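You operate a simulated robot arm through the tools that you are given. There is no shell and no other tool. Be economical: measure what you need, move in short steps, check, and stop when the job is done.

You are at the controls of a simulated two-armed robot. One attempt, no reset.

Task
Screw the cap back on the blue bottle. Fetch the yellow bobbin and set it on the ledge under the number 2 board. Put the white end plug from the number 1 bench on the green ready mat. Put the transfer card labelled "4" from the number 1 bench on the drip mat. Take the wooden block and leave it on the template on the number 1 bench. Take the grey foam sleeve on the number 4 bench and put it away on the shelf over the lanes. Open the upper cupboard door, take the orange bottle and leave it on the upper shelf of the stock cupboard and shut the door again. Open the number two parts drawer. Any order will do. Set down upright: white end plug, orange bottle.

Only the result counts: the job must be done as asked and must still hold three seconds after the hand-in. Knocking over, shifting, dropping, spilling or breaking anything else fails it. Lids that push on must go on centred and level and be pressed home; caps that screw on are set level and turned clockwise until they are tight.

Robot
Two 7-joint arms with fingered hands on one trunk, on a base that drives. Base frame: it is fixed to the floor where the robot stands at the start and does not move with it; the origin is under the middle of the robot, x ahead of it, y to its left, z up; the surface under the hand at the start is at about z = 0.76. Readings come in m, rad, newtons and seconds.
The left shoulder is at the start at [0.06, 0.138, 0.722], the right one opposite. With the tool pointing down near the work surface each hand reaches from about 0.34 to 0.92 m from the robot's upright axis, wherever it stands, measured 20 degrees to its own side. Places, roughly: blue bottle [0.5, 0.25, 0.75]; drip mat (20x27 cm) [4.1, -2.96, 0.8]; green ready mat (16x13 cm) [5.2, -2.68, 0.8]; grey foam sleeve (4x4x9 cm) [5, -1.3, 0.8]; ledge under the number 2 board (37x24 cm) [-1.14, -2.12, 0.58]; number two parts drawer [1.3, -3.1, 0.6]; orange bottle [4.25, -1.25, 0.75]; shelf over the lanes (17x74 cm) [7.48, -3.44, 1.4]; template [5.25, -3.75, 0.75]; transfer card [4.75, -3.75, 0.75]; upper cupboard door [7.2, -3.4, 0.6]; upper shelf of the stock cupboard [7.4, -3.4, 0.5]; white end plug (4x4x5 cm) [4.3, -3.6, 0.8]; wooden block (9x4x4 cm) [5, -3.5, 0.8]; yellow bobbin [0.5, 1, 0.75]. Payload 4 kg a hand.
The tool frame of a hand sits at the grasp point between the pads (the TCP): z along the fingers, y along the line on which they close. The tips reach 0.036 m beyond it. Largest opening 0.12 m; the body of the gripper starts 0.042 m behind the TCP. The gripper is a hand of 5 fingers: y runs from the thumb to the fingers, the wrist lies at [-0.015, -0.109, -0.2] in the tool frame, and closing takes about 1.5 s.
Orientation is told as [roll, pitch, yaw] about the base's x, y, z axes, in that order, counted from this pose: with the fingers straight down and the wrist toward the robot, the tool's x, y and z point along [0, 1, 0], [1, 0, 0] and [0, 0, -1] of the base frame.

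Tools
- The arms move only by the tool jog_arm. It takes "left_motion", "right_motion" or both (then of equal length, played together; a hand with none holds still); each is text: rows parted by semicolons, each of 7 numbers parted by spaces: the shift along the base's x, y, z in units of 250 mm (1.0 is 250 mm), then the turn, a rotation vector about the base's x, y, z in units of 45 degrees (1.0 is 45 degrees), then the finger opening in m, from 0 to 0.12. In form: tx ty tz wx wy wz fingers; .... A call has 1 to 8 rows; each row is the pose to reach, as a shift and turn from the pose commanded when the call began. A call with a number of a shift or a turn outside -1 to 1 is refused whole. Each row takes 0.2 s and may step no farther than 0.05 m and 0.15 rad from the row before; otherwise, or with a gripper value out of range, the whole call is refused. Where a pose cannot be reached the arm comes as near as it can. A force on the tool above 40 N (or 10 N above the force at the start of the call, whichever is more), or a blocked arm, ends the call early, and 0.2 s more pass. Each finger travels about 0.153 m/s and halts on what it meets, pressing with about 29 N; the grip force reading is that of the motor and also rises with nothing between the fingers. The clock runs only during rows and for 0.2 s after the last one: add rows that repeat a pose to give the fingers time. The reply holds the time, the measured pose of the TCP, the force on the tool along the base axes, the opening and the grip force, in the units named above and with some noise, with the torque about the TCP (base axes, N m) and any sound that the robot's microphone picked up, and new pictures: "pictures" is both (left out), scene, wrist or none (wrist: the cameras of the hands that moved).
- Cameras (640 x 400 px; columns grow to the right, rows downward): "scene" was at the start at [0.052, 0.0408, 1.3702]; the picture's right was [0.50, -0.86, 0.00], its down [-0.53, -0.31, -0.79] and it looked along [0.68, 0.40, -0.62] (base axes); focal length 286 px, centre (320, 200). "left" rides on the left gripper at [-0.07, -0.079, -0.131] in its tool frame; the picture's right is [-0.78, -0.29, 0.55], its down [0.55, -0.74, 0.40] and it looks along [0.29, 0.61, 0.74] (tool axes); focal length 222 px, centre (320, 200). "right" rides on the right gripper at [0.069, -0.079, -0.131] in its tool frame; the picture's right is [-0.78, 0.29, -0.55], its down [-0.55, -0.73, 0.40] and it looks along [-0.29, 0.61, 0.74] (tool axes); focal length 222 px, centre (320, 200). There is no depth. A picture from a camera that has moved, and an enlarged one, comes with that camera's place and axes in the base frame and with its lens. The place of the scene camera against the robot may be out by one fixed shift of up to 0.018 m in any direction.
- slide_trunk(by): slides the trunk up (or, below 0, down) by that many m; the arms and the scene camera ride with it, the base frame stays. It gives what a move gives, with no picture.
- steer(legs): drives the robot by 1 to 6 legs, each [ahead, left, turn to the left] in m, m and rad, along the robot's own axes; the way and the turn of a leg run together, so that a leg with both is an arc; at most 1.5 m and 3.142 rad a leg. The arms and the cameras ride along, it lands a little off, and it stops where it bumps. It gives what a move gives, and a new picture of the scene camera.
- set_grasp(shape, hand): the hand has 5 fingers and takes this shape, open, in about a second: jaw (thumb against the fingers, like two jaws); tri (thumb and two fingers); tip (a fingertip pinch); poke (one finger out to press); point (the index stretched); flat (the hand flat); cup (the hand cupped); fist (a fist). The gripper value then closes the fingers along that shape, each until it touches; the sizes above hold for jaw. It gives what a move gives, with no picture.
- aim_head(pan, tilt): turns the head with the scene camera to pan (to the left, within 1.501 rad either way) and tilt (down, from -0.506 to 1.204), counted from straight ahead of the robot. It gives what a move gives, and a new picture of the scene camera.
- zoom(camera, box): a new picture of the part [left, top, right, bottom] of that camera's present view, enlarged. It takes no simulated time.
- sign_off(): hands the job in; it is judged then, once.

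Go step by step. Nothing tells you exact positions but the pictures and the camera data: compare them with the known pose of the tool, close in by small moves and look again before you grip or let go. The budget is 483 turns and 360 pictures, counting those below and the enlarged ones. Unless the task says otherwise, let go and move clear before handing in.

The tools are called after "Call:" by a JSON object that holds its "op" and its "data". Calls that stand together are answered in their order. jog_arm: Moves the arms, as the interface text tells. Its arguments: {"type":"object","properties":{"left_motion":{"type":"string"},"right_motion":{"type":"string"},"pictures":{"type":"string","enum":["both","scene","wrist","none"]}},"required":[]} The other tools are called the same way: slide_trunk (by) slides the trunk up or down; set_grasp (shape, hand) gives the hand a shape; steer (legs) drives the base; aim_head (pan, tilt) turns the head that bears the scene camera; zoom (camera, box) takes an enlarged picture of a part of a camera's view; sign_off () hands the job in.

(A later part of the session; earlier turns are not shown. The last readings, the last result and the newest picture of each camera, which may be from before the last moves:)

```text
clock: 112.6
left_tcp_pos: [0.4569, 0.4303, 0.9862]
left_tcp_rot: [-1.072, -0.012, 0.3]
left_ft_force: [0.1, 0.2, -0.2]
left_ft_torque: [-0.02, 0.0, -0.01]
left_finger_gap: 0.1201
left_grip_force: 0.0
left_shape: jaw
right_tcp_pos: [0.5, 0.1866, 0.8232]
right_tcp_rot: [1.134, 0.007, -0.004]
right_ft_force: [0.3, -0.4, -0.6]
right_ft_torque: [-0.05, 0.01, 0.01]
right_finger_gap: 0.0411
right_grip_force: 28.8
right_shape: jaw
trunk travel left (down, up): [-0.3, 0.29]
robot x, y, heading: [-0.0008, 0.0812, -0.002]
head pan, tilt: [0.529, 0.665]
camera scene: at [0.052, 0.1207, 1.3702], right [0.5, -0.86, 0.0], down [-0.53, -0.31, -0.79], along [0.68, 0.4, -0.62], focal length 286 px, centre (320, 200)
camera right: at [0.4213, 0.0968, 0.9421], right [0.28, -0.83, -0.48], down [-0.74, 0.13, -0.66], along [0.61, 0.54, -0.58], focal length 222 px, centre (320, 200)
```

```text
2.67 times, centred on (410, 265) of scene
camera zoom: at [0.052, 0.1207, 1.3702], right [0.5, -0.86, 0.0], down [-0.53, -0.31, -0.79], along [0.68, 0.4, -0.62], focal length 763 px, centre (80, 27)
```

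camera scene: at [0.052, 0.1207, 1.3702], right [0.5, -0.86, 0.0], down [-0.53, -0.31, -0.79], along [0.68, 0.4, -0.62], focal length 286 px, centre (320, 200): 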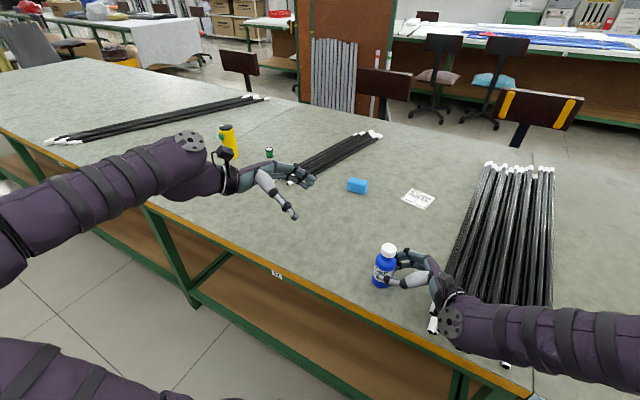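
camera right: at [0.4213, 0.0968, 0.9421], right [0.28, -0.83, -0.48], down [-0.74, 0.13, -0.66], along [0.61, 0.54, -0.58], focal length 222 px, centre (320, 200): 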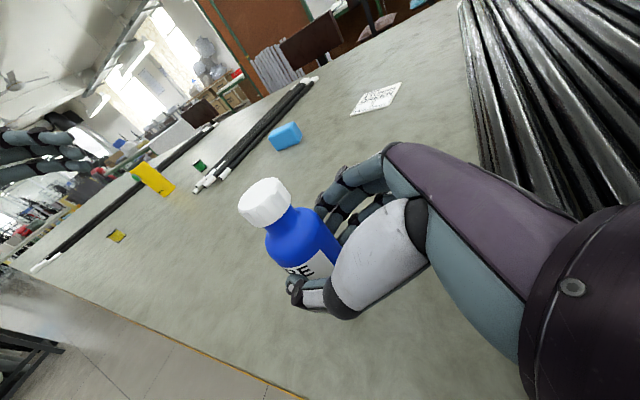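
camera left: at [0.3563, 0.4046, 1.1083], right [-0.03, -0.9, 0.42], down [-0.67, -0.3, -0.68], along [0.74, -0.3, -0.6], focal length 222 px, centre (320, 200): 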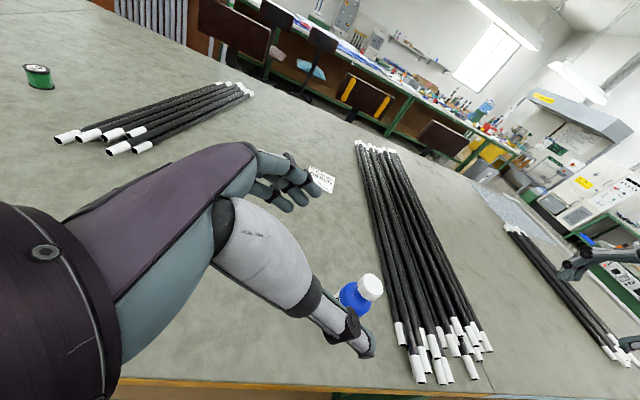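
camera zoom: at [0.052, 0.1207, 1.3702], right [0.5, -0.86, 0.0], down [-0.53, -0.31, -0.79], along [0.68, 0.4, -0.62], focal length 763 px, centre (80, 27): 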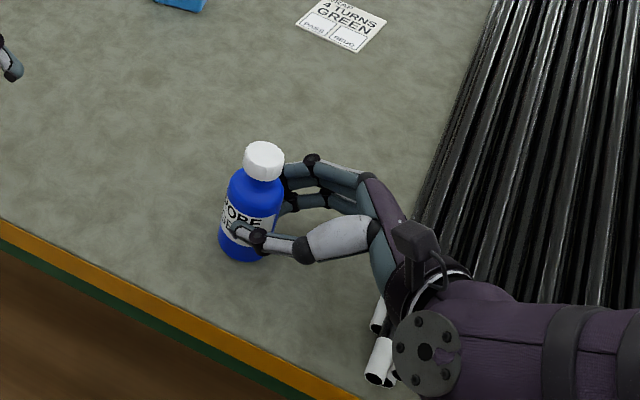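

The right hand has a firm, centred grip. I'll return the left hand to fingers-down and bring it over the cap.

Call:
{"op": "jog_arm", "data": {"left_motion": "0 0 .02 .17 .05 0 .1;.02 0 .04 .34 .1 0 .1;.04 0 .06 .5 .15 0 .09;.06 0 .06 .65 .2 0 .08;.08 -.05 .06 .8 .245 0 .08;.1 -.1 .06 .95 .29 0 .08", "pictures": "none"}}

Call:
{"op": "jog_arm", "data": {"left_motion": ".01 -.12 0 .13 .04 .1 .08;.02 -.24 0 .26 .08 .2 .08;.03 -.36 0 .39 .118 .3 .08;.04 -.48 0 .39 .118 .4 .08;.05 -.6 0 .39 .118 .5 .08;.06 -.72 -.05 .39 .118 .62 .08;.06 -.8 -.1 .39 .118 .62 .08", "pictures": "wrist"}}

```text
clock: 114.0
left_tcp_pos: [0.4833, 0.4052, 1.0]
left_tcp_rot: [-0.291, -0.01, 0.292]
left_ft_force: [-1.1, 0.4, 0.0]
left_ft_torque: [0.01, 0.03, 0.03]
left_finger_gap: 0.0805
left_grip_force: 0.1
left_shape: jaw
right_tcp_pos: [0.5005, 0.1877, 0.8225]
right_tcp_rot: [1.135, 0.008, -0.003]
right_ft_force: [0.2, 0.5, -0.3]
right_ft_torque: [-0.05, -0.01, -0.03]
right_finger_gap: 0.0411
right_grip_force: 29.1
right_shape: jaw
trunk travel left (down, up): [-0.3, 0.29]
robot x, y, heading: [0.0016, 0.079, -0.002]
head pan, tilt: [0.529, 0.665]
```

```text
clock: 115.6
left_tcp_pos: [0.4967, 0.2049, 0.9768]
left_tcp_rot: [0.015, -0.088, 0.767]
left_ft_force: [-1.0, 0.0, -1.0]
left_ft_torque: [0.0, -0.01, -0.03]
left_finger_gap: 0.0804
left_grip_force: 0.2
left_shape: jaw
right_tcp_pos: [0.5009, 0.1856, 0.8238]
right_tcp_rot: [1.134, 0.009, -0.003]
right_ft_force: [-0.1, 0.0, -0.1]
right_ft_torque: [-0.02, -0.04, -0.01]
right_finger_gap: 0.0412
right_grip_force: 29.0
right_shape: jaw
trunk travel left (down, up): [-0.3, 0.29]
robot x, y, heading: [0.001, 0.0777, -0.002]
head pan, tilt: [0.529, 0.665]
camera left: at [0.4818, 0.091, 1.0985], right [0.37, -0.73, -0.58], down [-0.89, -0.09, -0.45], along [0.28, 0.68, -0.68], focal length 222 px, centre (320, 200)
```

left: 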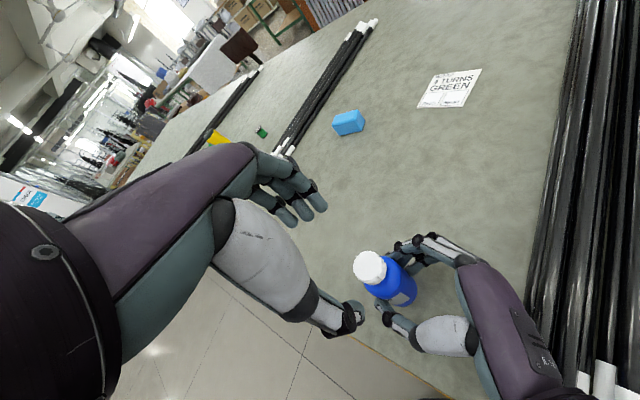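

Call:
{"op": "jog_arm", "data": {"left_motion": ".012 0 -.05 -.046 .034 .012 .08;.024 0 -.1 -.0916 .0675 .023 .08;.024 0 -.188 -.0916 .0675 .023 .075;.024 0 -.188 -.0916 .0675 .023 .07", "pictures": "wrist"}}

Call:
{"op": "zoom", "data": {"camera": "left", "box": [230, 180, 422, 300]}}

```text
clock: 116.6
left_tcp_pos: [0.5043, 0.2061, 0.9294]
left_tcp_rot: [0.001, 0.001, 0.785]
left_ft_force: [0.1, 0.1, -0.3]
left_ft_torque: [0.0, 0.04, 0.0]
left_finger_gap: 0.07
left_grip_force: 0.0
left_shape: jaw
right_tcp_pos: [0.4987, 0.1864, 0.8223]
right_tcp_rot: [1.134, 0.009, -0.003]
right_ft_force: [0.0, -0.7, 0.2]
right_ft_torque: [-0.02, -0.03, -0.02]
right_finger_gap: 0.0413
right_grip_force: 29.0
right_shape: jaw
trunk travel left (down, up): [-0.3, 0.29]
robot x, y, heading: [-0.0032, 0.0797, 0.004]
head pan, tilt: [0.529, 0.665]
camera left: at [0.4978, 0.1005, 1.0599], right [0.35, -0.76, -0.55], down [-0.91, -0.13, -0.4], along [0.23, 0.64, -0.74], focal length 222 px, centre (320, 200)
```

left: 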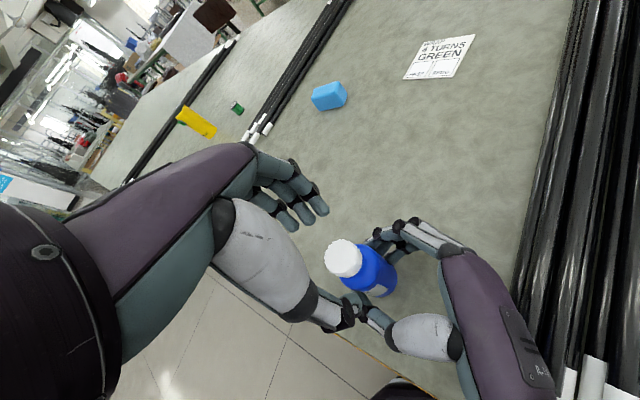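

```text
3.33 times, centred on (326, 240) of left
camera zoom: at [0.4978, 0.1005, 1.0599], right [0.35, -0.76, -0.55], down [-0.91, -0.13, -0.4], along [0.23, 0.64, -0.74], focal length 740 px, centre (300, 67)
```

zoom: 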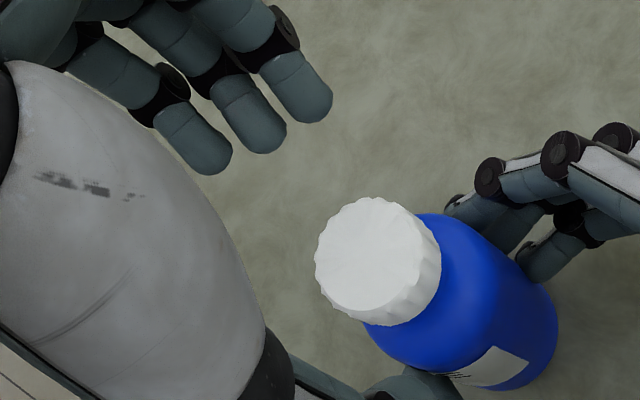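

Call:
{"op": "jog_arm", "data": {"left_motion": "-.008 .01 -.06 0 0 0 .07;-.008 .01 -.13 0 0 0 .07;-.008 .01 -.13 0 0 0 .07", "pictures": "none"}}

Call:
{"op": "zoom", "data": {"camera": "left", "box": [230, 180, 422, 300]}}

```text
clock: 117.4
left_tcp_pos: [0.5019, 0.2088, 0.8953]
left_tcp_rot: [0.002, 0.002, 0.785]
left_ft_force: [0.1, 1.2, -0.1]
left_ft_torque: [-0.03, -0.03, 0.02]
left_finger_gap: 0.0703
left_grip_force: 0.1
left_shape: jaw
right_tcp_pos: [0.5, 0.1864, 0.8228]
right_tcp_rot: [1.135, 0.008, -0.003]
right_ft_force: [0.3, -0.2, 0.1]
right_ft_torque: [-0.03, -0.01, -0.02]
right_finger_gap: 0.0411
right_grip_force: 29.3
right_shape: jaw
trunk travel left (down, up): [-0.3, 0.29]
robot x, y, heading: [-0.0061, 0.0806, 0.001]
head pan, tilt: [0.529, 0.665]
```

```text
3.33 times, centred on (326, 240) of left
camera zoom: at [0.4945, 0.1028, 1.0266], right [0.35, -0.76, -0.55], down [-0.91, -0.13, -0.39], along [0.23, 0.64, -0.74], focal length 740 px, centre (300, 67)
```

zoom: 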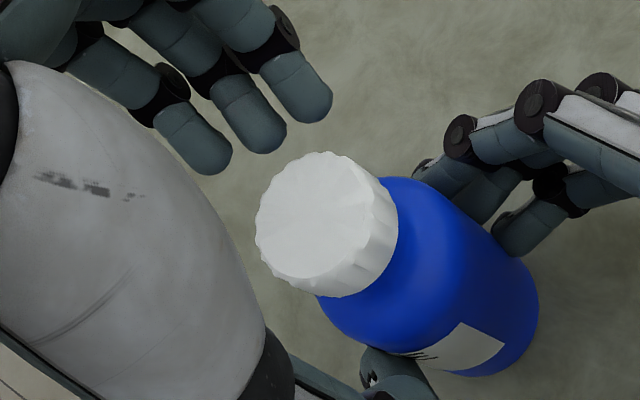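

Alignment matches the expected grip position. I'll close and turn -45°.

Call:
{"op": "jog_arm", "data": {"left_motion": "0 0 0 0 0 0 .05;0 0 0 0 0 0 .03;0 0 0 0 0 0 .01;0 0 0 0 0 0 .01;0 0 0 0 0 0 .01", "pictures": "none"}}

Call:
{"op": "zoom", "data": {"camera": "left", "box": [230, 180, 422, 300]}}

Call:
{"op": "jog_arm", "data": {"left_motion": "0 0 0 0 0 -.167 .01;0 0 -.001 0 0 -.333 .01;0 0 -.001 0 0 -.5 .01;0 0 -.002 0 0 -.667 .01;0 0 -.002 0 0 -.833 .01;0 0 -.002 0 0 -1 .01", "pictures": "none"}}

Call:
{"op": "zoom", "data": {"camera": "right", "box": [220, 140, 380, 340]}}

```text
clock: 118.6
left_tcp_pos: [0.502, 0.2089, 0.897]
left_tcp_rot: [0.002, 0.003, 0.785]
left_ft_force: [0.1, 0.6, -0.2]
left_ft_torque: [0.06, -0.06, -0.03]
left_finger_gap: 0.022
left_grip_force: 28.5
left_shape: jaw
right_tcp_pos: [0.5007, 0.1869, 0.8237]
right_tcp_rot: [1.134, 0.01, -0.003]
right_ft_force: [-1.0, -0.1, 0.3]
right_ft_torque: [-0.04, -0.02, -0.01]
right_finger_gap: 0.0411
right_grip_force: 28.3
right_shape: jaw
trunk travel left (down, up): [-0.3, 0.29]
robot x, y, heading: [0.002, 0.0793, -0.001]
head pan, tilt: [0.529, 0.665]
```

```text
3.33 times, centred on (326, 240) of left
camera zoom: at [0.4945, 0.1029, 1.0268], right [0.35, -0.76, -0.55], down [-0.91, -0.13, -0.39], along [0.23, 0.64, -0.74], focal length 740 px, centre (300, 67)
```

zoom: 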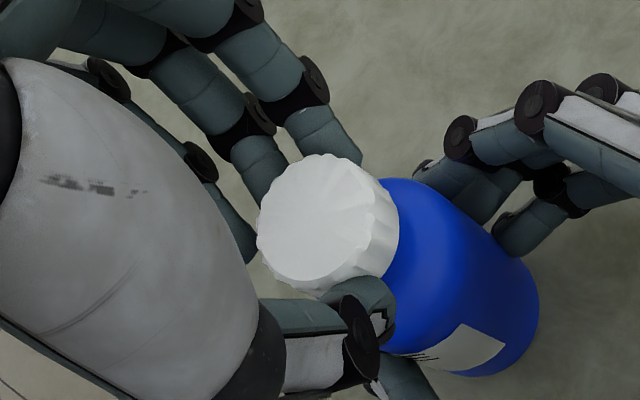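

```text
clock: 120.0
left_tcp_pos: [0.5014, 0.2088, 0.8955]
left_tcp_rot: [0.002, 0.002, -0.001]
left_ft_force: [2.0, 4.5, 1.0]
left_ft_torque: [0.23, -0.14, 0.4]
left_finger_gap: 0.0207
left_grip_force: 29.6
left_shape: jaw
right_tcp_pos: [0.5002, 0.186, 0.8237]
right_tcp_rot: [1.135, 0.009, -0.004]
right_ft_force: [-0.8, -4.4, 0.9]
right_ft_torque: [0.02, 0.0, -0.37]
right_finger_gap: 0.0414
right_grip_force: 29.1
right_shape: jaw
trunk travel left (down, up): [-0.3, 0.29]
robot x, y, heading: [0.0015, 0.0821, -0.0]
head pan, tilt: [0.529, 0.665]
```

```text
2.00 times, centred on (300, 240) of right
camera zoom: at [0.4211, 0.0967, 0.9421], right [0.28, -0.83, -0.48], down [-0.74, 0.13, -0.66], along [0.61, 0.54, -0.58], focal length 444 px, centre (360, 120)
```

zoom: 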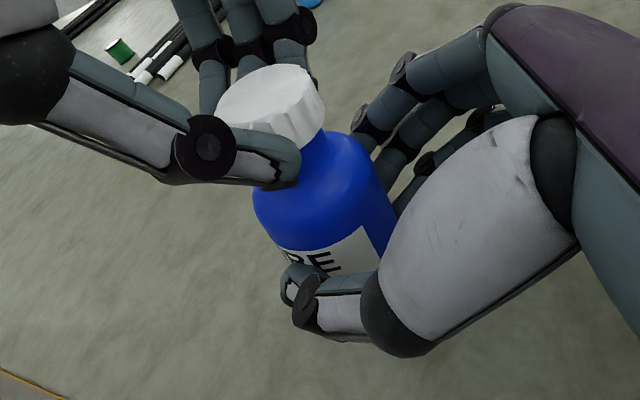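

The torque has risen to 0.4 N·m with an equal reaction in the right hand, so the cap is tightening. I'll turn further and check.

Call:
{"op": "jog_arm", "data": {"left_motion": "0 0 0 0 0 -.167 .01;0 0 -.001 0 0 -.333 .01;0 0 -.001 0 0 -.5 .01;0 0 -.002 0 0 -.667 .01;0 0 -.002 0 0 -.833 .01;0 0 -.002 0 0 -1 .01", "pictures": "none"}}

Call:
{"op": "zoom", "data": {"camera": "right", "box": [220, 140, 380, 340]}}

```text
clock: 121.4
left_tcp_pos: [0.501, 0.2077, 0.8948]
left_tcp_rot: [0.003, 0.001, -0.786]
left_ft_force: [9.2, 1.7, -2.3]
left_ft_torque: [0.16, -0.6, 0.63]
left_finger_gap: 0.0165
left_grip_force: 29.1
left_shape: jaw
right_tcp_pos: [0.4987, 0.1873, 0.8232]
right_tcp_rot: [1.133, 0.011, -0.002]
right_ft_force: [-9.4, -1.0, 1.1]
right_ft_torque: [-0.01, -0.09, -0.43]
right_finger_gap: 0.0419
right_grip_force: 29.6
right_shape: jaw
trunk travel left (down, up): [-0.3, 0.29]
robot x, y, heading: [0.0002, 0.0803, -0.0]
head pan, tilt: [0.529, 0.665]
```

```text
2.00 times, centred on (300, 240) of right
camera zoom: at [0.421, 0.0972, 0.942], right [0.29, -0.83, -0.48], down [-0.74, 0.13, -0.66], along [0.61, 0.55, -0.58], focal length 444 px, centre (360, 120)
```

zoom: 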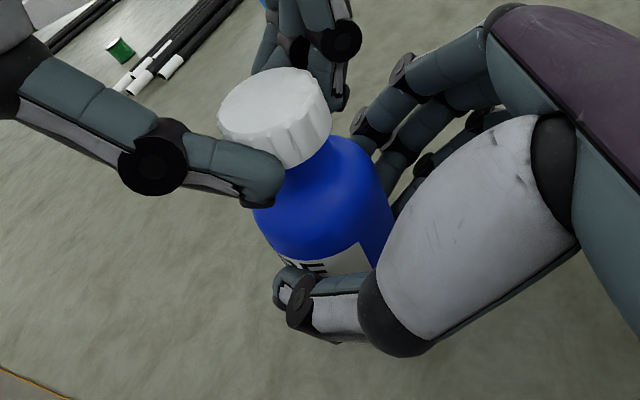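

It resists with about 0.6 N·m, consistent with tight. One more ratchet with a fresh, slightly higher grip will confirm.

Call:
{"op": "jog_arm", "data": {"left_motion": "0 0 0 0 0 0 .03;0 0 .002 0 0 0 .05;0 0 .006 0 0 .167 .06;0 0 .01 0 0 .333 .06;0 0 .012 0 0 .5 .06;0 0 .012 0 0 .667 .06;0 0 .012 0 0 .833 .06;0 0 .012 0 0 1 .06", "pictures": "none"}}

Call:
{"op": "jog_arm", "data": {"left_motion": "0 0 0 0 0 .167 .06;0 0 0 0 0 .333 .06;0 0 0 0 0 .5 .06;0 0 0 0 0 .667 .06;0 0 0 0 0 .833 .06;0 0 0 0 0 1 .06;0 0 0 0 0 1 .06", "pictures": "none"}}

Call:
{"op": "zoom", "data": {"camera": "left", "box": [230, 180, 422, 300]}}

Call:
{"op": "zoom", "data": {"camera": "right", "box": [220, 140, 380, 340]}}

```text
clock: 123.2
left_tcp_pos: [0.4994, 0.2079, 0.8988]
left_tcp_rot: [0.001, 0.001, 0.001]
left_ft_force: [0.2, 0.3, 0.3]
left_ft_torque: [-0.01, 0.01, -0.04]
left_finger_gap: 0.0596
left_grip_force: 0.0
left_shape: jaw
right_tcp_pos: [0.5008, 0.188, 0.8236]
right_tcp_rot: [1.135, 0.008, -0.004]
right_ft_force: [2.1, 0.2, 6.8]
right_ft_torque: [0.13, -0.13, -0.07]
right_finger_gap: 0.0408
right_grip_force: 28.7
right_shape: jaw
trunk travel left (down, up): [-0.3, 0.29]
robot x, y, heading: [-0.0028, 0.0806, 0.002]
head pan, tilt: [0.529, 0.665]
```

```text
clock: 124.8
left_tcp_pos: [0.5009, 0.209, 0.8983]
left_tcp_rot: [0.0, 0.001, 0.788]
left_ft_force: [-0.2, -0.6, 0.4]
left_ft_torque: [0.03, -0.01, -0.02]
left_finger_gap: 0.0599
left_grip_force: 0.1
left_shape: jaw
right_tcp_pos: [0.5013, 0.1859, 0.823]
right_tcp_rot: [1.132, 0.009, -0.004]
right_ft_force: [1.9, 0.5, 7.6]
right_ft_torque: [0.16, -0.11, -0.04]
right_finger_gap: 0.0407
right_grip_force: 28.6
right_shape: jaw
trunk travel left (down, up): [-0.3, 0.29]
robot x, y, heading: [0.0019, 0.0849, -0.002]
head pan, tilt: [0.529, 0.665]
```

```text
3.33 times, centred on (326, 240) of left
camera zoom: at [0.4948, 0.1035, 1.0297], right [0.35, -0.76, -0.55], down [-0.91, -0.13, -0.4], along [0.23, 0.64, -0.74], focal length 740 px, centre (300, 67)
```

zoom: 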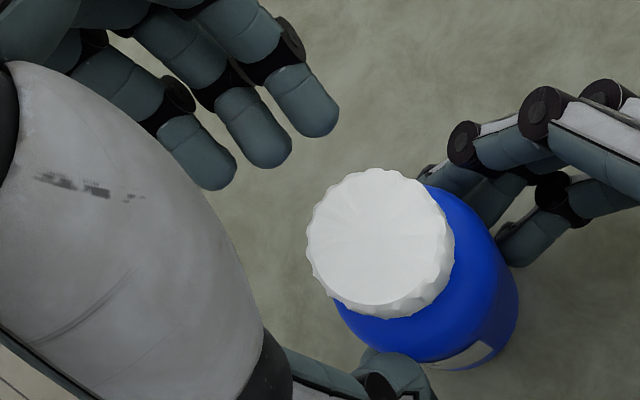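

```text
2.00 times, centred on (300, 240) of right
camera zoom: at [0.4212, 0.0967, 0.9423], right [0.28, -0.83, -0.48], down [-0.74, 0.13, -0.66], along [0.61, 0.54, -0.58], focal length 444 px, centre (360, 120)
```

zoom: 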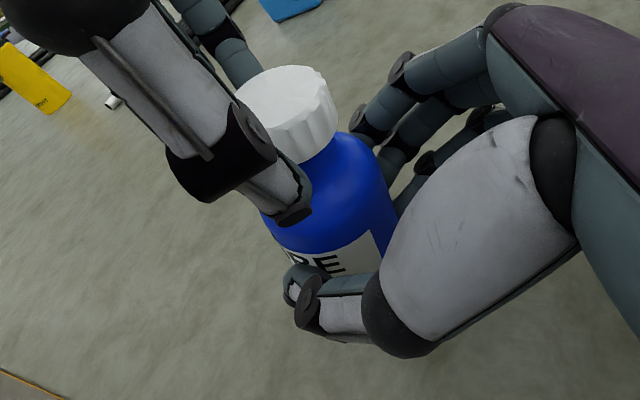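

The bottle has tipped a few degrees in the right hand. I'll follow the cap, re-grip it, pull it back to vertical, then turn.

Call:
{"op": "jog_arm", "data": {"left_motion": ".004 -.025 0 0 0 0 .065;.004 -.044 -.004 0 0 0 .06;.004 -.044 -.004 0 0 0 .04;.004 -.044 -.004 0 0 0 .02;.004 -.044 -.004 0 0 0 .01;.004 -.044 -.004 0 0 0 .01", "pictures": "none"}}

Call:
{"op": "zoom", "data": {"camera": "left", "box": [230, 180, 422, 300]}}

```text
clock: 126.2
left_tcp_pos: [0.5006, 0.1974, 0.8968]
left_tcp_rot: [0.001, 0.002, 0.785]
left_ft_force: [-0.3, -0.6, 0.7]
left_ft_torque: [0.01, -0.04, 0.01]
left_finger_gap: 0.0242
left_grip_force: 29.1
left_shape: jaw
right_tcp_pos: [0.4998, 0.1866, 0.8225]
right_tcp_rot: [1.135, 0.009, -0.004]
right_ft_force: [2.5, 2.6, 6.7]
right_ft_torque: [0.14, -0.06, -0.06]
right_finger_gap: 0.0406
right_grip_force: 28.9
right_shape: jaw
trunk travel left (down, up): [-0.3, 0.29]
robot x, y, heading: [-0.0004, 0.0803, 0.001]
head pan, tilt: [0.529, 0.665]
```

```text
3.33 times, centred on (326, 240) of left
camera zoom: at [0.4953, 0.0922, 1.0282], right [0.35, -0.76, -0.55], down [-0.91, -0.13, -0.4], along [0.23, 0.64, -0.74], focal length 740 px, centre (300, 67)
```

zoom: 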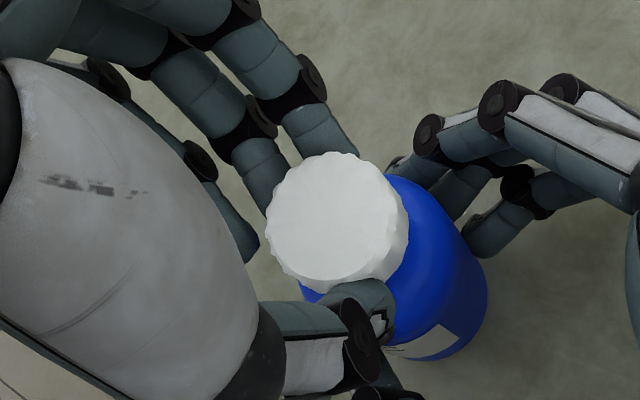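

Call:
{"op": "jog_arm", "data": {"left_motion": "0 .015 0 0 0 0 .01;0 .03 .002 0 0 0 .01;0 .04 .002 0 0 0 .01;0 .04 .002 0 0 -.167 .01;0 .04 .002 0 0 -.333 .01;0 .04 .002 0 0 -.5 .01;0 .04 .002 0 0 -.667 .01;0 .04 .002 0 0 -.833 .01", "pictures": "none"}}

Call:
{"op": "zoom", "data": {"camera": "right", "box": [220, 140, 380, 340]}}

```text
clock: 128.0
left_tcp_pos: [0.5032, 0.2082, 0.8976]
left_tcp_rot: [0.001, 0.001, 0.131]
left_ft_force: [-0.6, -0.8, -0.9]
left_ft_torque: [0.01, 0.03, 0.28]
left_finger_gap: 0.0231
left_grip_force: 28.7
left_shape: jaw
right_tcp_pos: [0.5018, 0.1874, 0.8239]
right_tcp_rot: [1.135, 0.012, -0.005]
right_ft_force: [1.0, 0.8, -1.4]
right_ft_torque: [-0.09, 0.06, -0.29]
right_finger_gap: 0.0401
right_grip_force: 28.9
right_shape: jaw
trunk travel left (down, up): [-0.3, 0.29]
robot x, y, heading: [-0.0002, 0.0821, 0.001]
head pan, tilt: [0.529, 0.665]
```

```text
2.00 times, centred on (300, 240) of right
camera zoom: at [0.4213, 0.0967, 0.942], right [0.28, -0.83, -0.48], down [-0.74, 0.13, -0.66], along [0.61, 0.54, -0.58], focal length 444 px, centre (360, 120)
```

zoom: 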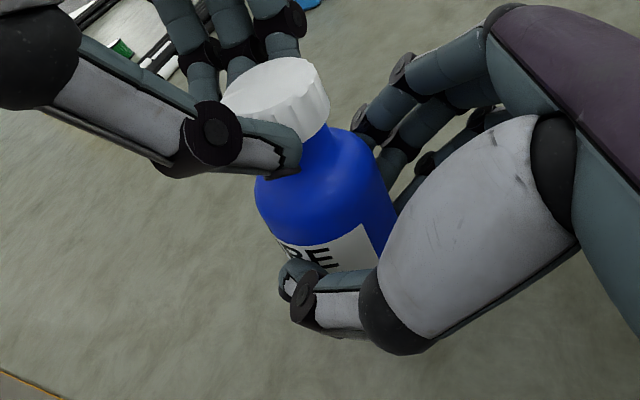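

Call:
{"op": "jog_arm", "data": {"left_motion": "0 0 0 0 0 -.167 .01;0 0 0 0 0 -.333 .01;0 0 0 0 0 -.5 .01;0 0 0 0 0 -.667 .01;0 0 0 0 0 -.833 .01;0 0 0 0 0 -.833 .01", "pictures": "none"}}

Call:
{"op": "zoom", "data": {"camera": "right", "box": [220, 140, 380, 340]}}

```text
clock: 129.4
left_tcp_pos: [0.5024, 0.2064, 0.8991]
left_tcp_rot: [0.0, 0.001, -0.523]
left_ft_force: [4.6, 1.5, -3.9]
left_ft_torque: [0.2, -0.29, 0.55]
left_finger_gap: 0.0199
left_grip_force: 28.9
left_shape: jaw
right_tcp_pos: [0.4998, 0.1873, 0.8234]
right_tcp_rot: [1.135, 0.009, -0.001]
right_ft_force: [-3.9, -1.1, 2.7]
right_ft_torque: [-0.05, -0.04, -0.51]
right_finger_gap: 0.0412
right_grip_force: 28.6
right_shape: jaw
trunk travel left (down, up): [-0.3, 0.29]
robot x, y, heading: [0.005, 0.0776, 0.001]
head pan, tilt: [0.529, 0.665]
```

```text
2.00 times, centred on (300, 240) of right
camera zoom: at [0.4212, 0.097, 0.9421], right [0.28, -0.83, -0.48], down [-0.74, 0.13, -0.66], along [0.61, 0.54, -0.58], focal length 444 px, centre (360, 120)
```

zoom: 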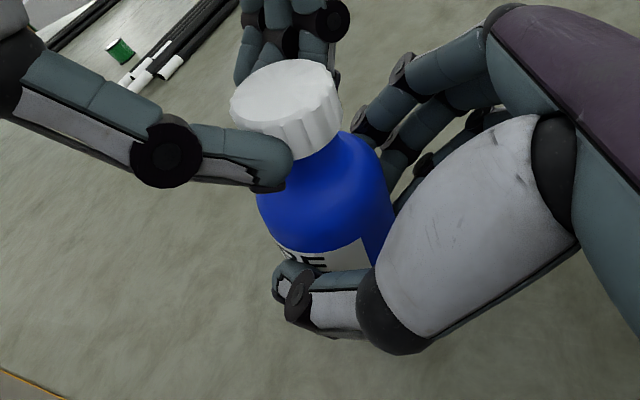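

Torque reaches 0.5 N·m in both hands, so the cap is tight. I'll release the right hand first while the left keeps the bottle upright, then lower to contact and release the left.

Call:
{"op": "jog_arm", "data": {"right_motion": "0 0 0 0 0 0 .05;0 0 0 0 0 0 .07;0 0 0 0 0 0 .1;0 0 0 0 0 0 .12;0 -.1 .03 0 0 0 .12;0 -.25 .08 0 0 0 .12;0 -.4 .13 0 0 0 .12;0 -.55 .2 0 0 0 .12"}}

Call:
{"op": "zoom", "data": {"camera": "right", "box": [120, 160, 360, 310]}}

```text
clock: 131.2
left_tcp_pos: [0.5019, 0.2069, 0.898]
left_tcp_rot: [0.002, 0.002, -0.522]
left_ft_force: [-0.7, 0.0, 0.9]
left_ft_torque: [-0.05, -0.02, 0.03]
left_finger_gap: 0.0229
left_grip_force: 28.8
left_shape: jaw
right_tcp_pos: [0.4995, 0.05, 0.8713]
right_tcp_rot: [1.133, 0.011, -0.001]
right_ft_force: [-0.5, -0.5, 0.4]
right_ft_torque: [0.02, -0.04, 0.02]
right_finger_gap: 0.1198
right_grip_force: 0.1
right_shape: jaw
trunk travel left (down, up): [-0.3, 0.29]
robot x, y, heading: [-0.0017, 0.0839, 0.001]
head pan, tilt: [0.529, 0.665]
camera scene: at [0.052, 0.1207, 1.3702], right [0.5, -0.86, 0.0], down [-0.53, -0.31, -0.79], along [0.68, 0.4, -0.62], focal length 286 px, centre (320, 200)
camera right: at [0.4204, -0.0397, 0.9914], right [0.28, -0.83, -0.48], down [-0.74, 0.13, -0.66], along [0.61, 0.54, -0.58], focal length 222 px, centre (320, 200)
```

scene: 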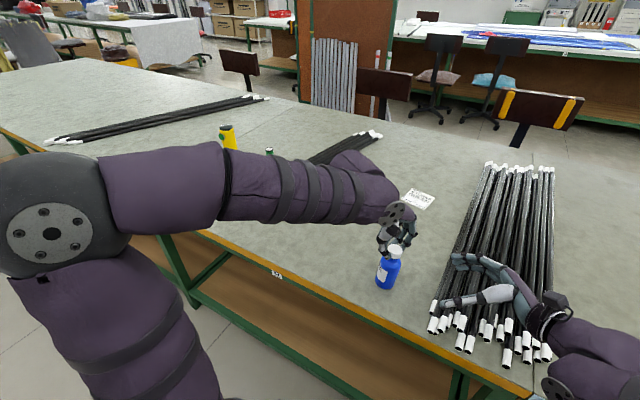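
right: 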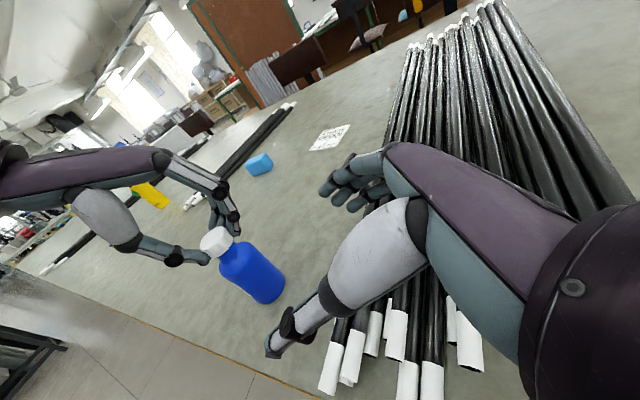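

```text
2.67 times, centred on (240, 235) of right
camera zoom: at [0.4204, -0.0397, 0.9914], right [0.28, -0.83, -0.48], down [-0.74, 0.13, -0.66], along [0.61, 0.54, -0.58], focal length 592 px, centre (533, 107)
```

zoom: 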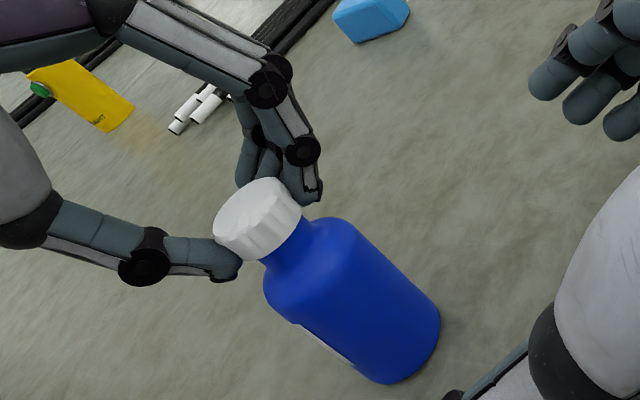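

Call:
{"op": "jog_arm", "data": {"left_motion": "0 0 -.006 0 0 0 .01;0 0 -.012 0 0 0 .01;0 0 -.018 0 0 0 .01;0 0 -.018 0 0 0 .01", "pictures": "none"}}

```text
clock: 132.2
left_tcp_pos: [0.5024, 0.2073, 0.8955]
left_tcp_rot: [0.004, -0.001, -0.522]
left_ft_force: [-1.5, 2.7, 20.1]
left_ft_torque: [-0.12, 0.03, 0.01]
left_finger_gap: 0.0247
left_grip_force: 28.9
left_shape: jaw
right_tcp_pos: [0.4998, 0.0507, 0.8732]
right_tcp_rot: [1.133, 0.009, -0.005]
right_ft_force: [0.4, -0.6, 0.2]
right_ft_torque: [0.01, 0.0, -0.02]
right_finger_gap: 0.1197
right_grip_force: 0.0
right_shape: jaw
trunk travel left (down, up): [-0.3, 0.29]
robot x, y, heading: [0.0006, 0.0769, -0.005]
head pan, tilt: [0.529, 0.665]
```

Call:
{"op": "jog_arm", "data": {"left_motion": "0 0 .012 0 0 0 .03;0 0 .012 0 0 0 .05;0 0 .012 0 0 0 .07;0 0 .06 0 0 0 .08;0 0 .2 0 0 0 .08;0 0.06 .36 0 0 0 .08;0 .25 .4 0 0 0 .08;0 .43 .4 0 0 0 .08"}}

Call:
{"op": "zoom", "data": {"camera": "scene", "box": [320, 210, 450, 300]}}

Call:
{"op": "zoom", "data": {"camera": "right", "box": [120, 160, 360, 310]}}

```text
clock: 134.0
left_tcp_pos: [0.5014, 0.3163, 0.9937]
left_tcp_rot: [0.001, 0.003, -0.526]
left_ft_force: [0.4, -0.4, -0.2]
left_ft_torque: [0.01, -0.04, -0.01]
left_finger_gap: 0.08
left_grip_force: 0.1
left_shape: jaw
right_tcp_pos: [0.5002, 0.0505, 0.8716]
right_tcp_rot: [1.134, 0.009, -0.005]
right_ft_force: [0.2, 0.2, 0.9]
right_ft_torque: [0.03, -0.03, 0.02]
right_finger_gap: 0.1197
right_grip_force: 0.0
right_shape: jaw
trunk travel left (down, up): [-0.3, 0.29]
robot x, y, heading: [0.0028, 0.082, -0.003]
head pan, tilt: [0.529, 0.665]
camera scene: at [0.0521, 0.1209, 1.3702], right [0.5, -0.86, 0.0], down [-0.53, -0.31, -0.79], along [0.68, 0.4, -0.62], focal length 286 px, centre (320, 200)
camera left: at [0.3992, 0.2953, 1.1249], right [-0.65, -0.53, -0.55], down [-0.36, 0.84, -0.39], along [0.67, -0.06, -0.74], focal length 222 px, centre (320, 200)
```

scene: 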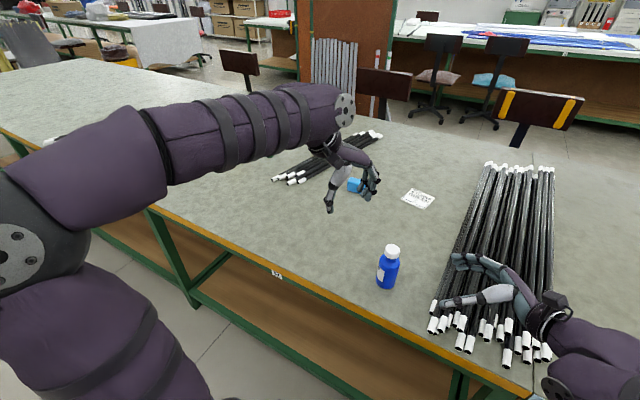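
left: 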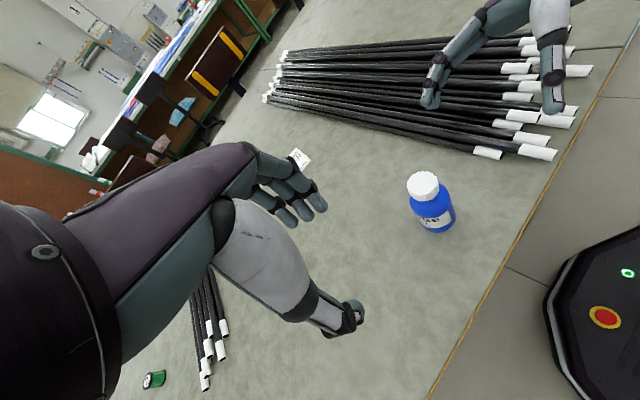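

```text
4.44 times, centred on (385, 255) of scene
camera zoom: at [0.0521, 0.1209, 1.3702], right [0.5, -0.86, 0.0], down [-0.53, -0.31, -0.79], along [0.68, 0.4, -0.62], focal length 1272 px, centre (31, -44)
```

zoom: 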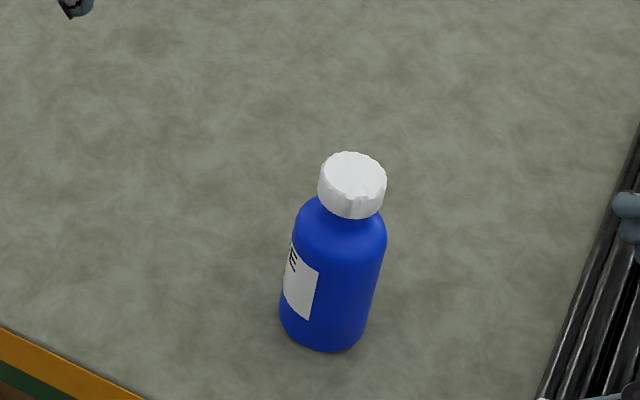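

```text
2.67 times, centred on (240, 235) of right
camera zoom: at [0.4205, -0.0396, 0.9913], right [0.28, -0.83, -0.48], down [-0.74, 0.13, -0.66], along [0.61, 0.54, -0.58], focal length 592 px, centre (533, 107)
```

zoom: 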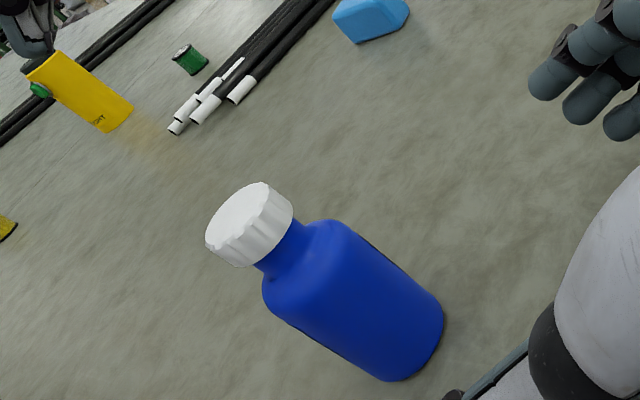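

The bottle is capped, level and upright. Next is the yellow bobbin at about (0.58, 1.01). I'll raise both hands first, then drive left.

Call:
{"op": "jog_arm", "data": {"left_motion": "0 0 .06 0 0 .1 .1;0 0 .12 0 0 .2 .1;0 0 .18 0 0 .3 .1;0 0 .24 0 0 .4 .1;0 0 .3 0 0 .5 .1;0 0 .36 0 0 .6 .1;0 0 .42 0 0 .67 .1", "right_motion": "-.02 -.06 .12 -.14 0 0 .1;-.04 -.12 .24 -.28 0 0 .1;-.06 -.18 .36 -.42 0 0 .1;-.08 -.24 .5 -.56 0 0 .1;-.1 -.3 .65 -.7 0 0 .1;-.1 -.36 .8 -.85 0 0 .1;-.1 -.4 .9 -1 0 0 .1", "pictures": "none"}}

Call:
{"op": "steer", "data": {"legs": [[0, 0.72, 0]]}}

```text
clock: 135.6
left_tcp_pos: [0.5024, 0.3161, 1.0989]
left_tcp_rot: [0.0, 0.003, 0.006]
left_ft_force: [-1.2, 0.6, 1.0]
left_ft_torque: [-0.03, -0.03, 0.0]
left_finger_gap: 0.0997
left_grip_force: 0.0
left_shape: jaw
right_tcp_pos: [0.4754, -0.0496, 1.098]
right_tcp_rot: [0.347, 0.008, -0.009]
right_ft_force: [-0.6, -0.6, -1.0]
right_ft_torque: [0.0, 0.02, -0.01]
right_finger_gap: 0.1
right_grip_force: 0.0
right_shape: jaw
trunk travel left (down, up): [-0.3, 0.29]
robot x, y, heading: [0.0003, 0.0788, 0.001]
head pan, tilt: [0.529, 0.665]
```

```text
clock: 139.5
left_tcp_pos: [0.5024, 1.0397, 1.0986]
left_tcp_rot: [0.0, 0.001, 0.006]
left_ft_force: [0.3, -0.4, -0.9]
left_ft_torque: [-0.01, -0.01, -0.02]
left_finger_gap: 0.0999
left_grip_force: 0.1
left_shape: jaw
right_tcp_pos: [0.4733, 0.6757, 1.0973]
right_tcp_rot: [0.347, 0.007, -0.007]
right_ft_force: [-0.4, 0.5, -0.1]
right_ft_torque: [-0.02, -0.01, -0.01]
right_finger_gap: 0.1001
right_grip_force: 0.1
right_shape: jaw
trunk travel left (down, up): [-0.3, 0.29]
robot x, y, heading: [-0.0025, 0.8031, 0.003]
head pan, tilt: [0.529, 0.665]
camera scene: at [0.0514, 0.8449, 1.3702], right [0.5, -0.86, 0.0], down [-0.53, -0.31, -0.79], along [0.68, 0.4, -0.62], focal length 286 px, centre (320, 200)
```

scene: 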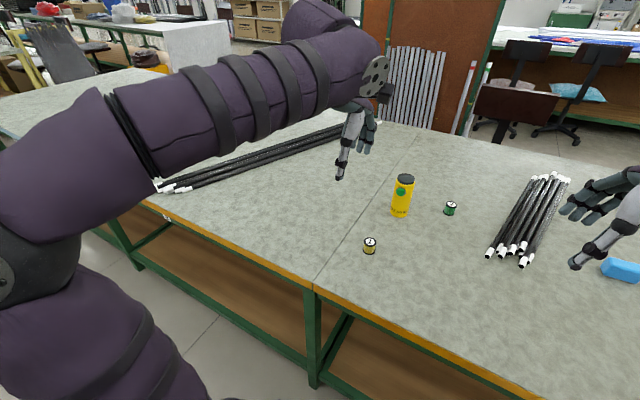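

Call:
{"op": "zoom", "data": {"camera": "scene", "box": [329, 160, 489, 260]}}

Call:
{"op": "jog_arm", "data": {"left_motion": ".06 -.02 -.15 0 0 0 .1;.12 -.05 -.3 0 0 0 .1;.18 -.08 -.45 0 0 0 .1;.24 -.11 -.6 0 0 0 .1;.3 -.13 -.72 0 0 0 .1;.33 -.14 -.8 0 0 0 .1;.33 -.14 -.8 0 0 0 .1", "pictures": "wrist"}}

```text
4.00 times, centred on (409, 210) of scene
camera zoom: at [0.0514, 0.8449, 1.3702], right [0.5, -0.86, 0.0], down [-0.53, -0.31, -0.79], along [0.68, 0.4, -0.62], focal length 1144 px, centre (-36, 160)
```

zoom: 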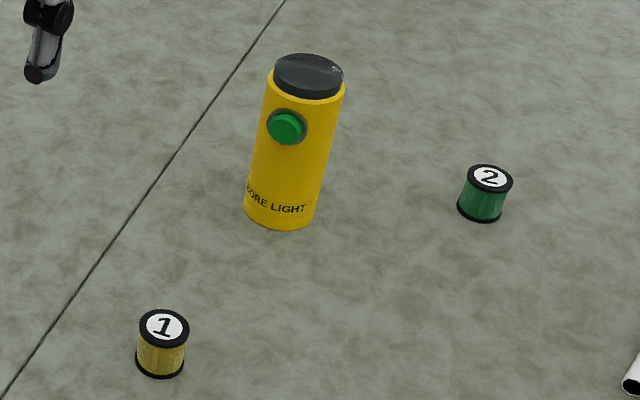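

```text
clock: 141.1
left_tcp_pos: [0.5839, 1.0053, 0.8979]
left_tcp_rot: [0.002, 0.003, 0.002]
left_ft_force: [-0.1, -0.2, -0.8]
left_ft_torque: [0.0, 0.01, 0.03]
left_finger_gap: 0.0996
left_grip_force: 0.2
left_shape: jaw
right_tcp_pos: [0.4749, 0.6753, 1.0968]
right_tcp_rot: [0.349, 0.004, -0.006]
right_ft_force: [-0.3, 0.4, -0.1]
right_ft_torque: [0.0, -0.02, -0.03]
right_finger_gap: 0.1001
right_grip_force: 0.1
right_shape: jaw
trunk travel left (down, up): [-0.3, 0.29]
robot x, y, heading: [0.0017, 0.8018, 0.001]
head pan, tilt: [0.529, 0.665]
camera left: at [0.5055, 0.9353, 1.0287], right [-0.29, -0.79, -0.55], down [-0.74, 0.55, -0.4], along [0.61, 0.29, -0.74], focal length 222 px, centre (320, 200)
```

left: 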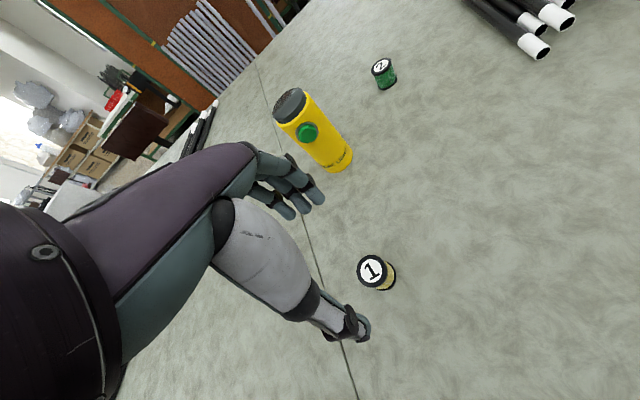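

The yellow bobbin (marked 1) is near (0.574, 1.004). I'll lower over it.

Call:
{"op": "jog_arm", "data": {"left_motion": "-.04 0 -.15 0 0 0 .1;-.04 0 -.28 0 0 0 .09;-.04 0 -.34 0 0 0 .08;-.04 0 -.34 0 0 0 .08", "pictures": "wrist"}}

Call:
{"op": "zoom", "data": {"camera": "left", "box": [230, 180, 422, 300]}}

```text
clock: 142.1
left_tcp_pos: [0.5746, 1.0046, 0.8124]
left_tcp_rot: [0.003, 0.005, 0.003]
left_ft_force: [-0.4, 0.0, 0.3]
left_ft_torque: [-0.03, 0.02, -0.01]
left_finger_gap: 0.0806
left_grip_force: 0.1
left_shape: jaw
right_tcp_pos: [0.4734, 0.6751, 1.0967]
right_tcp_rot: [0.35, 0.004, -0.008]
right_ft_force: [-0.2, -0.3, -0.1]
right_ft_torque: [0.02, 0.04, 0.0]
right_finger_gap: 0.1001
right_grip_force: 0.2
right_shape: jaw
trunk travel left (down, up): [-0.3, 0.29]
robot x, y, heading: [0.0034, 0.8027, 0.003]
head pan, tilt: [0.529, 0.665]
camera left: at [0.4951, 0.9346, 0.9439], right [-0.29, -0.79, -0.55], down [-0.74, 0.55, -0.39], along [0.61, 0.29, -0.74], focal length 222 px, centre (320, 200)
```

left: 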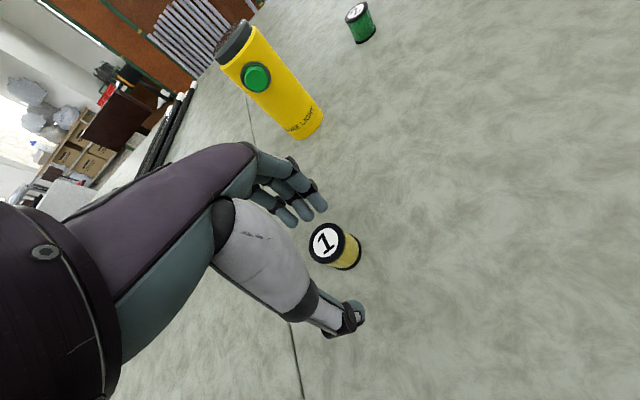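

```text
3.33 times, centred on (326, 240) of left
camera zoom: at [0.4951, 0.9346, 0.9439], right [-0.29, -0.79, -0.55], down [-0.74, 0.55, -0.39], along [0.61, 0.29, -0.74], focal length 740 px, centre (300, 67)
```

zoom: 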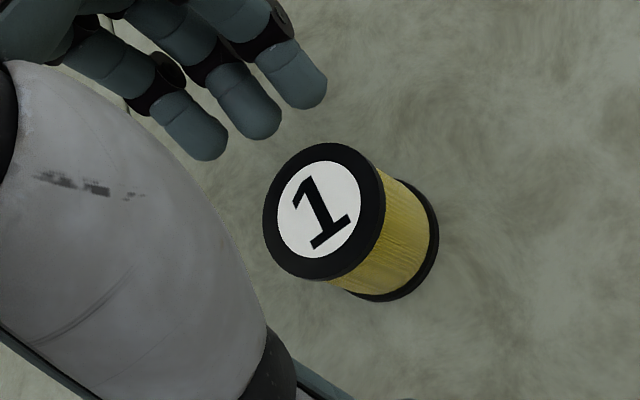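

Call:
{"op": "jog_arm", "data": {"left_motion": "0 0 -.036 0 0 0 .08;0 0 -.036 0 0 0 .06;0 0 -.036 0 0 0 .045;0 0 -.036 0 0 0 .03;0 0 -.036 0 0 0 .02;0 0 -.036 0 0 0 .015;0 0 -.036 0 0 0 .015", "pictures": "none"}}

Call:
{"op": "jog_arm", "data": {"left_motion": "0 0 .15 0 0 0 .01;0 0 .3 0 0 0 .01;0 0 .45 0 0 0 .01;0 0 .6 0 0 0 .01;-.05 0 .75 0 0 0 .01;-.1 0 .9 0 0 0 .01;-.15 0 1 0 0 0 .01", "pictures": "wrist"}}

```text
clock: 143.7
left_tcp_pos: [0.5743, 1.0054, 0.8044]
left_tcp_rot: [0.001, 0.003, 0.004]
left_ft_force: [-0.1, -0.6, -0.5]
left_ft_torque: [-0.01, 0.01, -0.02]
left_finger_gap: 0.0251
left_grip_force: 29.3
left_shape: jaw
right_tcp_pos: [0.474, 0.6764, 1.0971]
right_tcp_rot: [0.349, 0.004, -0.007]
right_ft_force: [0.0, 0.4, -0.5]
right_ft_torque: [-0.01, 0.0, -0.03]
right_finger_gap: 0.0999
right_grip_force: 0.0
right_shape: jaw
trunk travel left (down, up): [-0.3, 0.29]
robot x, y, heading: [0.0005, 0.8066, -0.001]
head pan, tilt: [0.529, 0.665]
```

```text
clock: 145.3
left_tcp_pos: [0.5347, 1.0043, 1.0558]
left_tcp_rot: [0.001, 0.005, 0.005]
left_ft_force: [-0.5, -0.5, -0.8]
left_ft_torque: [0.01, 0.0, 0.01]
left_finger_gap: 0.0247
left_grip_force: 29.3
left_shape: jaw
right_tcp_pos: [0.4753, 0.6752, 1.097]
right_tcp_rot: [0.349, 0.005, -0.007]
right_ft_force: [0.3, -0.3, -0.2]
right_ft_torque: [0.01, 0.03, -0.05]
right_finger_gap: 0.1002
right_grip_force: 0.1
right_shape: jaw
trunk travel left (down, up): [-0.3, 0.29]
robot x, y, heading: [-0.0015, 0.8043, 0.002]
head pan, tilt: [0.529, 0.665]
camera left: at [0.4568, 0.9342, 1.1859], right [-0.29, -0.79, -0.55], down [-0.74, 0.55, -0.39], along [0.61, 0.29, -0.74], focal length 222 px, centre (320, 200)
```

left: 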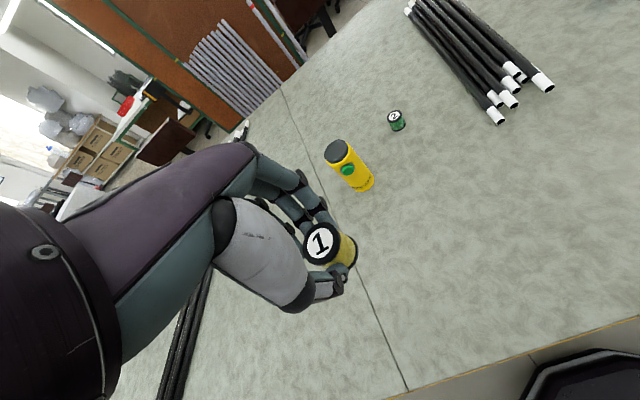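

I have the bobbin. Before driving I'll look to the robot's right to learn the layout.

Call:
{"op": "aim_head", "data": {"pan": -1.5, "tilt": 0.3}}

Call:
{"op": "aim_head", "data": {"pan": 1.5, "tilt": 0.3}}

```text
clock: 147.3
left_tcp_pos: [0.5366, 1.004, 1.0553]
left_tcp_rot: [0.001, 0.002, 0.005]
left_ft_force: [-0.7, 0.1, -0.7]
left_ft_torque: [0.01, 0.0, 0.04]
left_finger_gap: 0.0248
left_grip_force: 28.9
left_shape: jaw
right_tcp_pos: [0.4746, 0.6745, 1.098]
right_tcp_rot: [0.349, 0.005, -0.009]
right_ft_force: [0.6, 0.2, 0.1]
right_ft_torque: [0.02, 0.02, 0.01]
right_finger_gap: 0.1001
right_grip_force: 0.0
right_shape: jaw
trunk travel left (down, up): [-0.3, 0.29]
robot x, y, heading: [-0.0011, 0.8037, 0.003]
head pan, tilt: [-1.499, 0.3]
camera scene: at [-0.0162, 0.7081, 1.4034], right [-1.0, -0.07, 0.0], down [-0.02, 0.29, -0.96], along [0.07, -0.95, -0.3], focal length 286 px, centre (320, 200)
```

scene: 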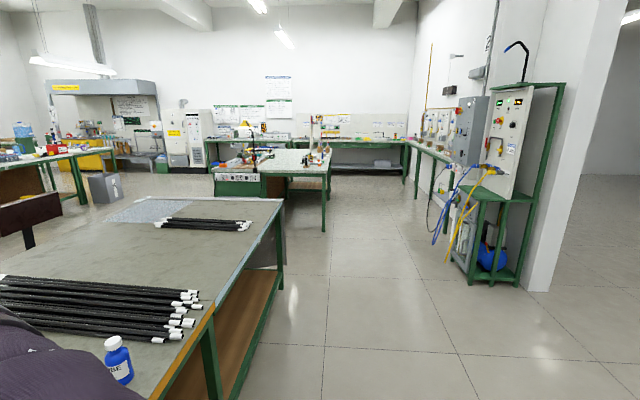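

```text
clock: 149.9
left_tcp_pos: [0.5361, 1.0052, 1.0546]
left_tcp_rot: [0.002, 0.0, 0.006]
left_ft_force: [0.1, 0.0, -0.5]
left_ft_torque: [-0.02, 0.0, -0.03]
left_finger_gap: 0.0246
left_grip_force: 29.0
left_shape: jaw
right_tcp_pos: [0.4743, 0.6751, 1.0978]
right_tcp_rot: [0.349, 0.005, -0.006]
right_ft_force: [0.6, 0.7, 0.0]
right_ft_torque: [0.01, 0.02, 0.01]
right_finger_gap: 0.1001
right_grip_force: 0.1
right_shape: jaw
trunk travel left (down, up): [-0.3, 0.29]
robot x, y, heading: [0.0021, 0.8016, 0.004]
head pan, tilt: [1.499, 0.3]
camera scene: at [-0.0164, 0.8943, 1.4034], right [1.0, -0.07, 0.0], down [-0.02, -0.29, -0.96], along [0.07, 0.95, -0.3], focal length 286 px, centre (320, 200)
```

scene: 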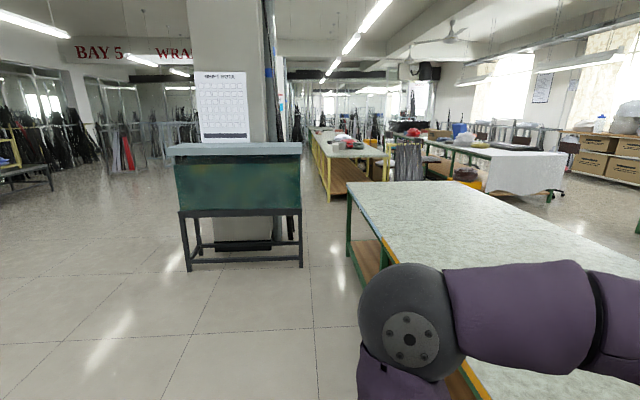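

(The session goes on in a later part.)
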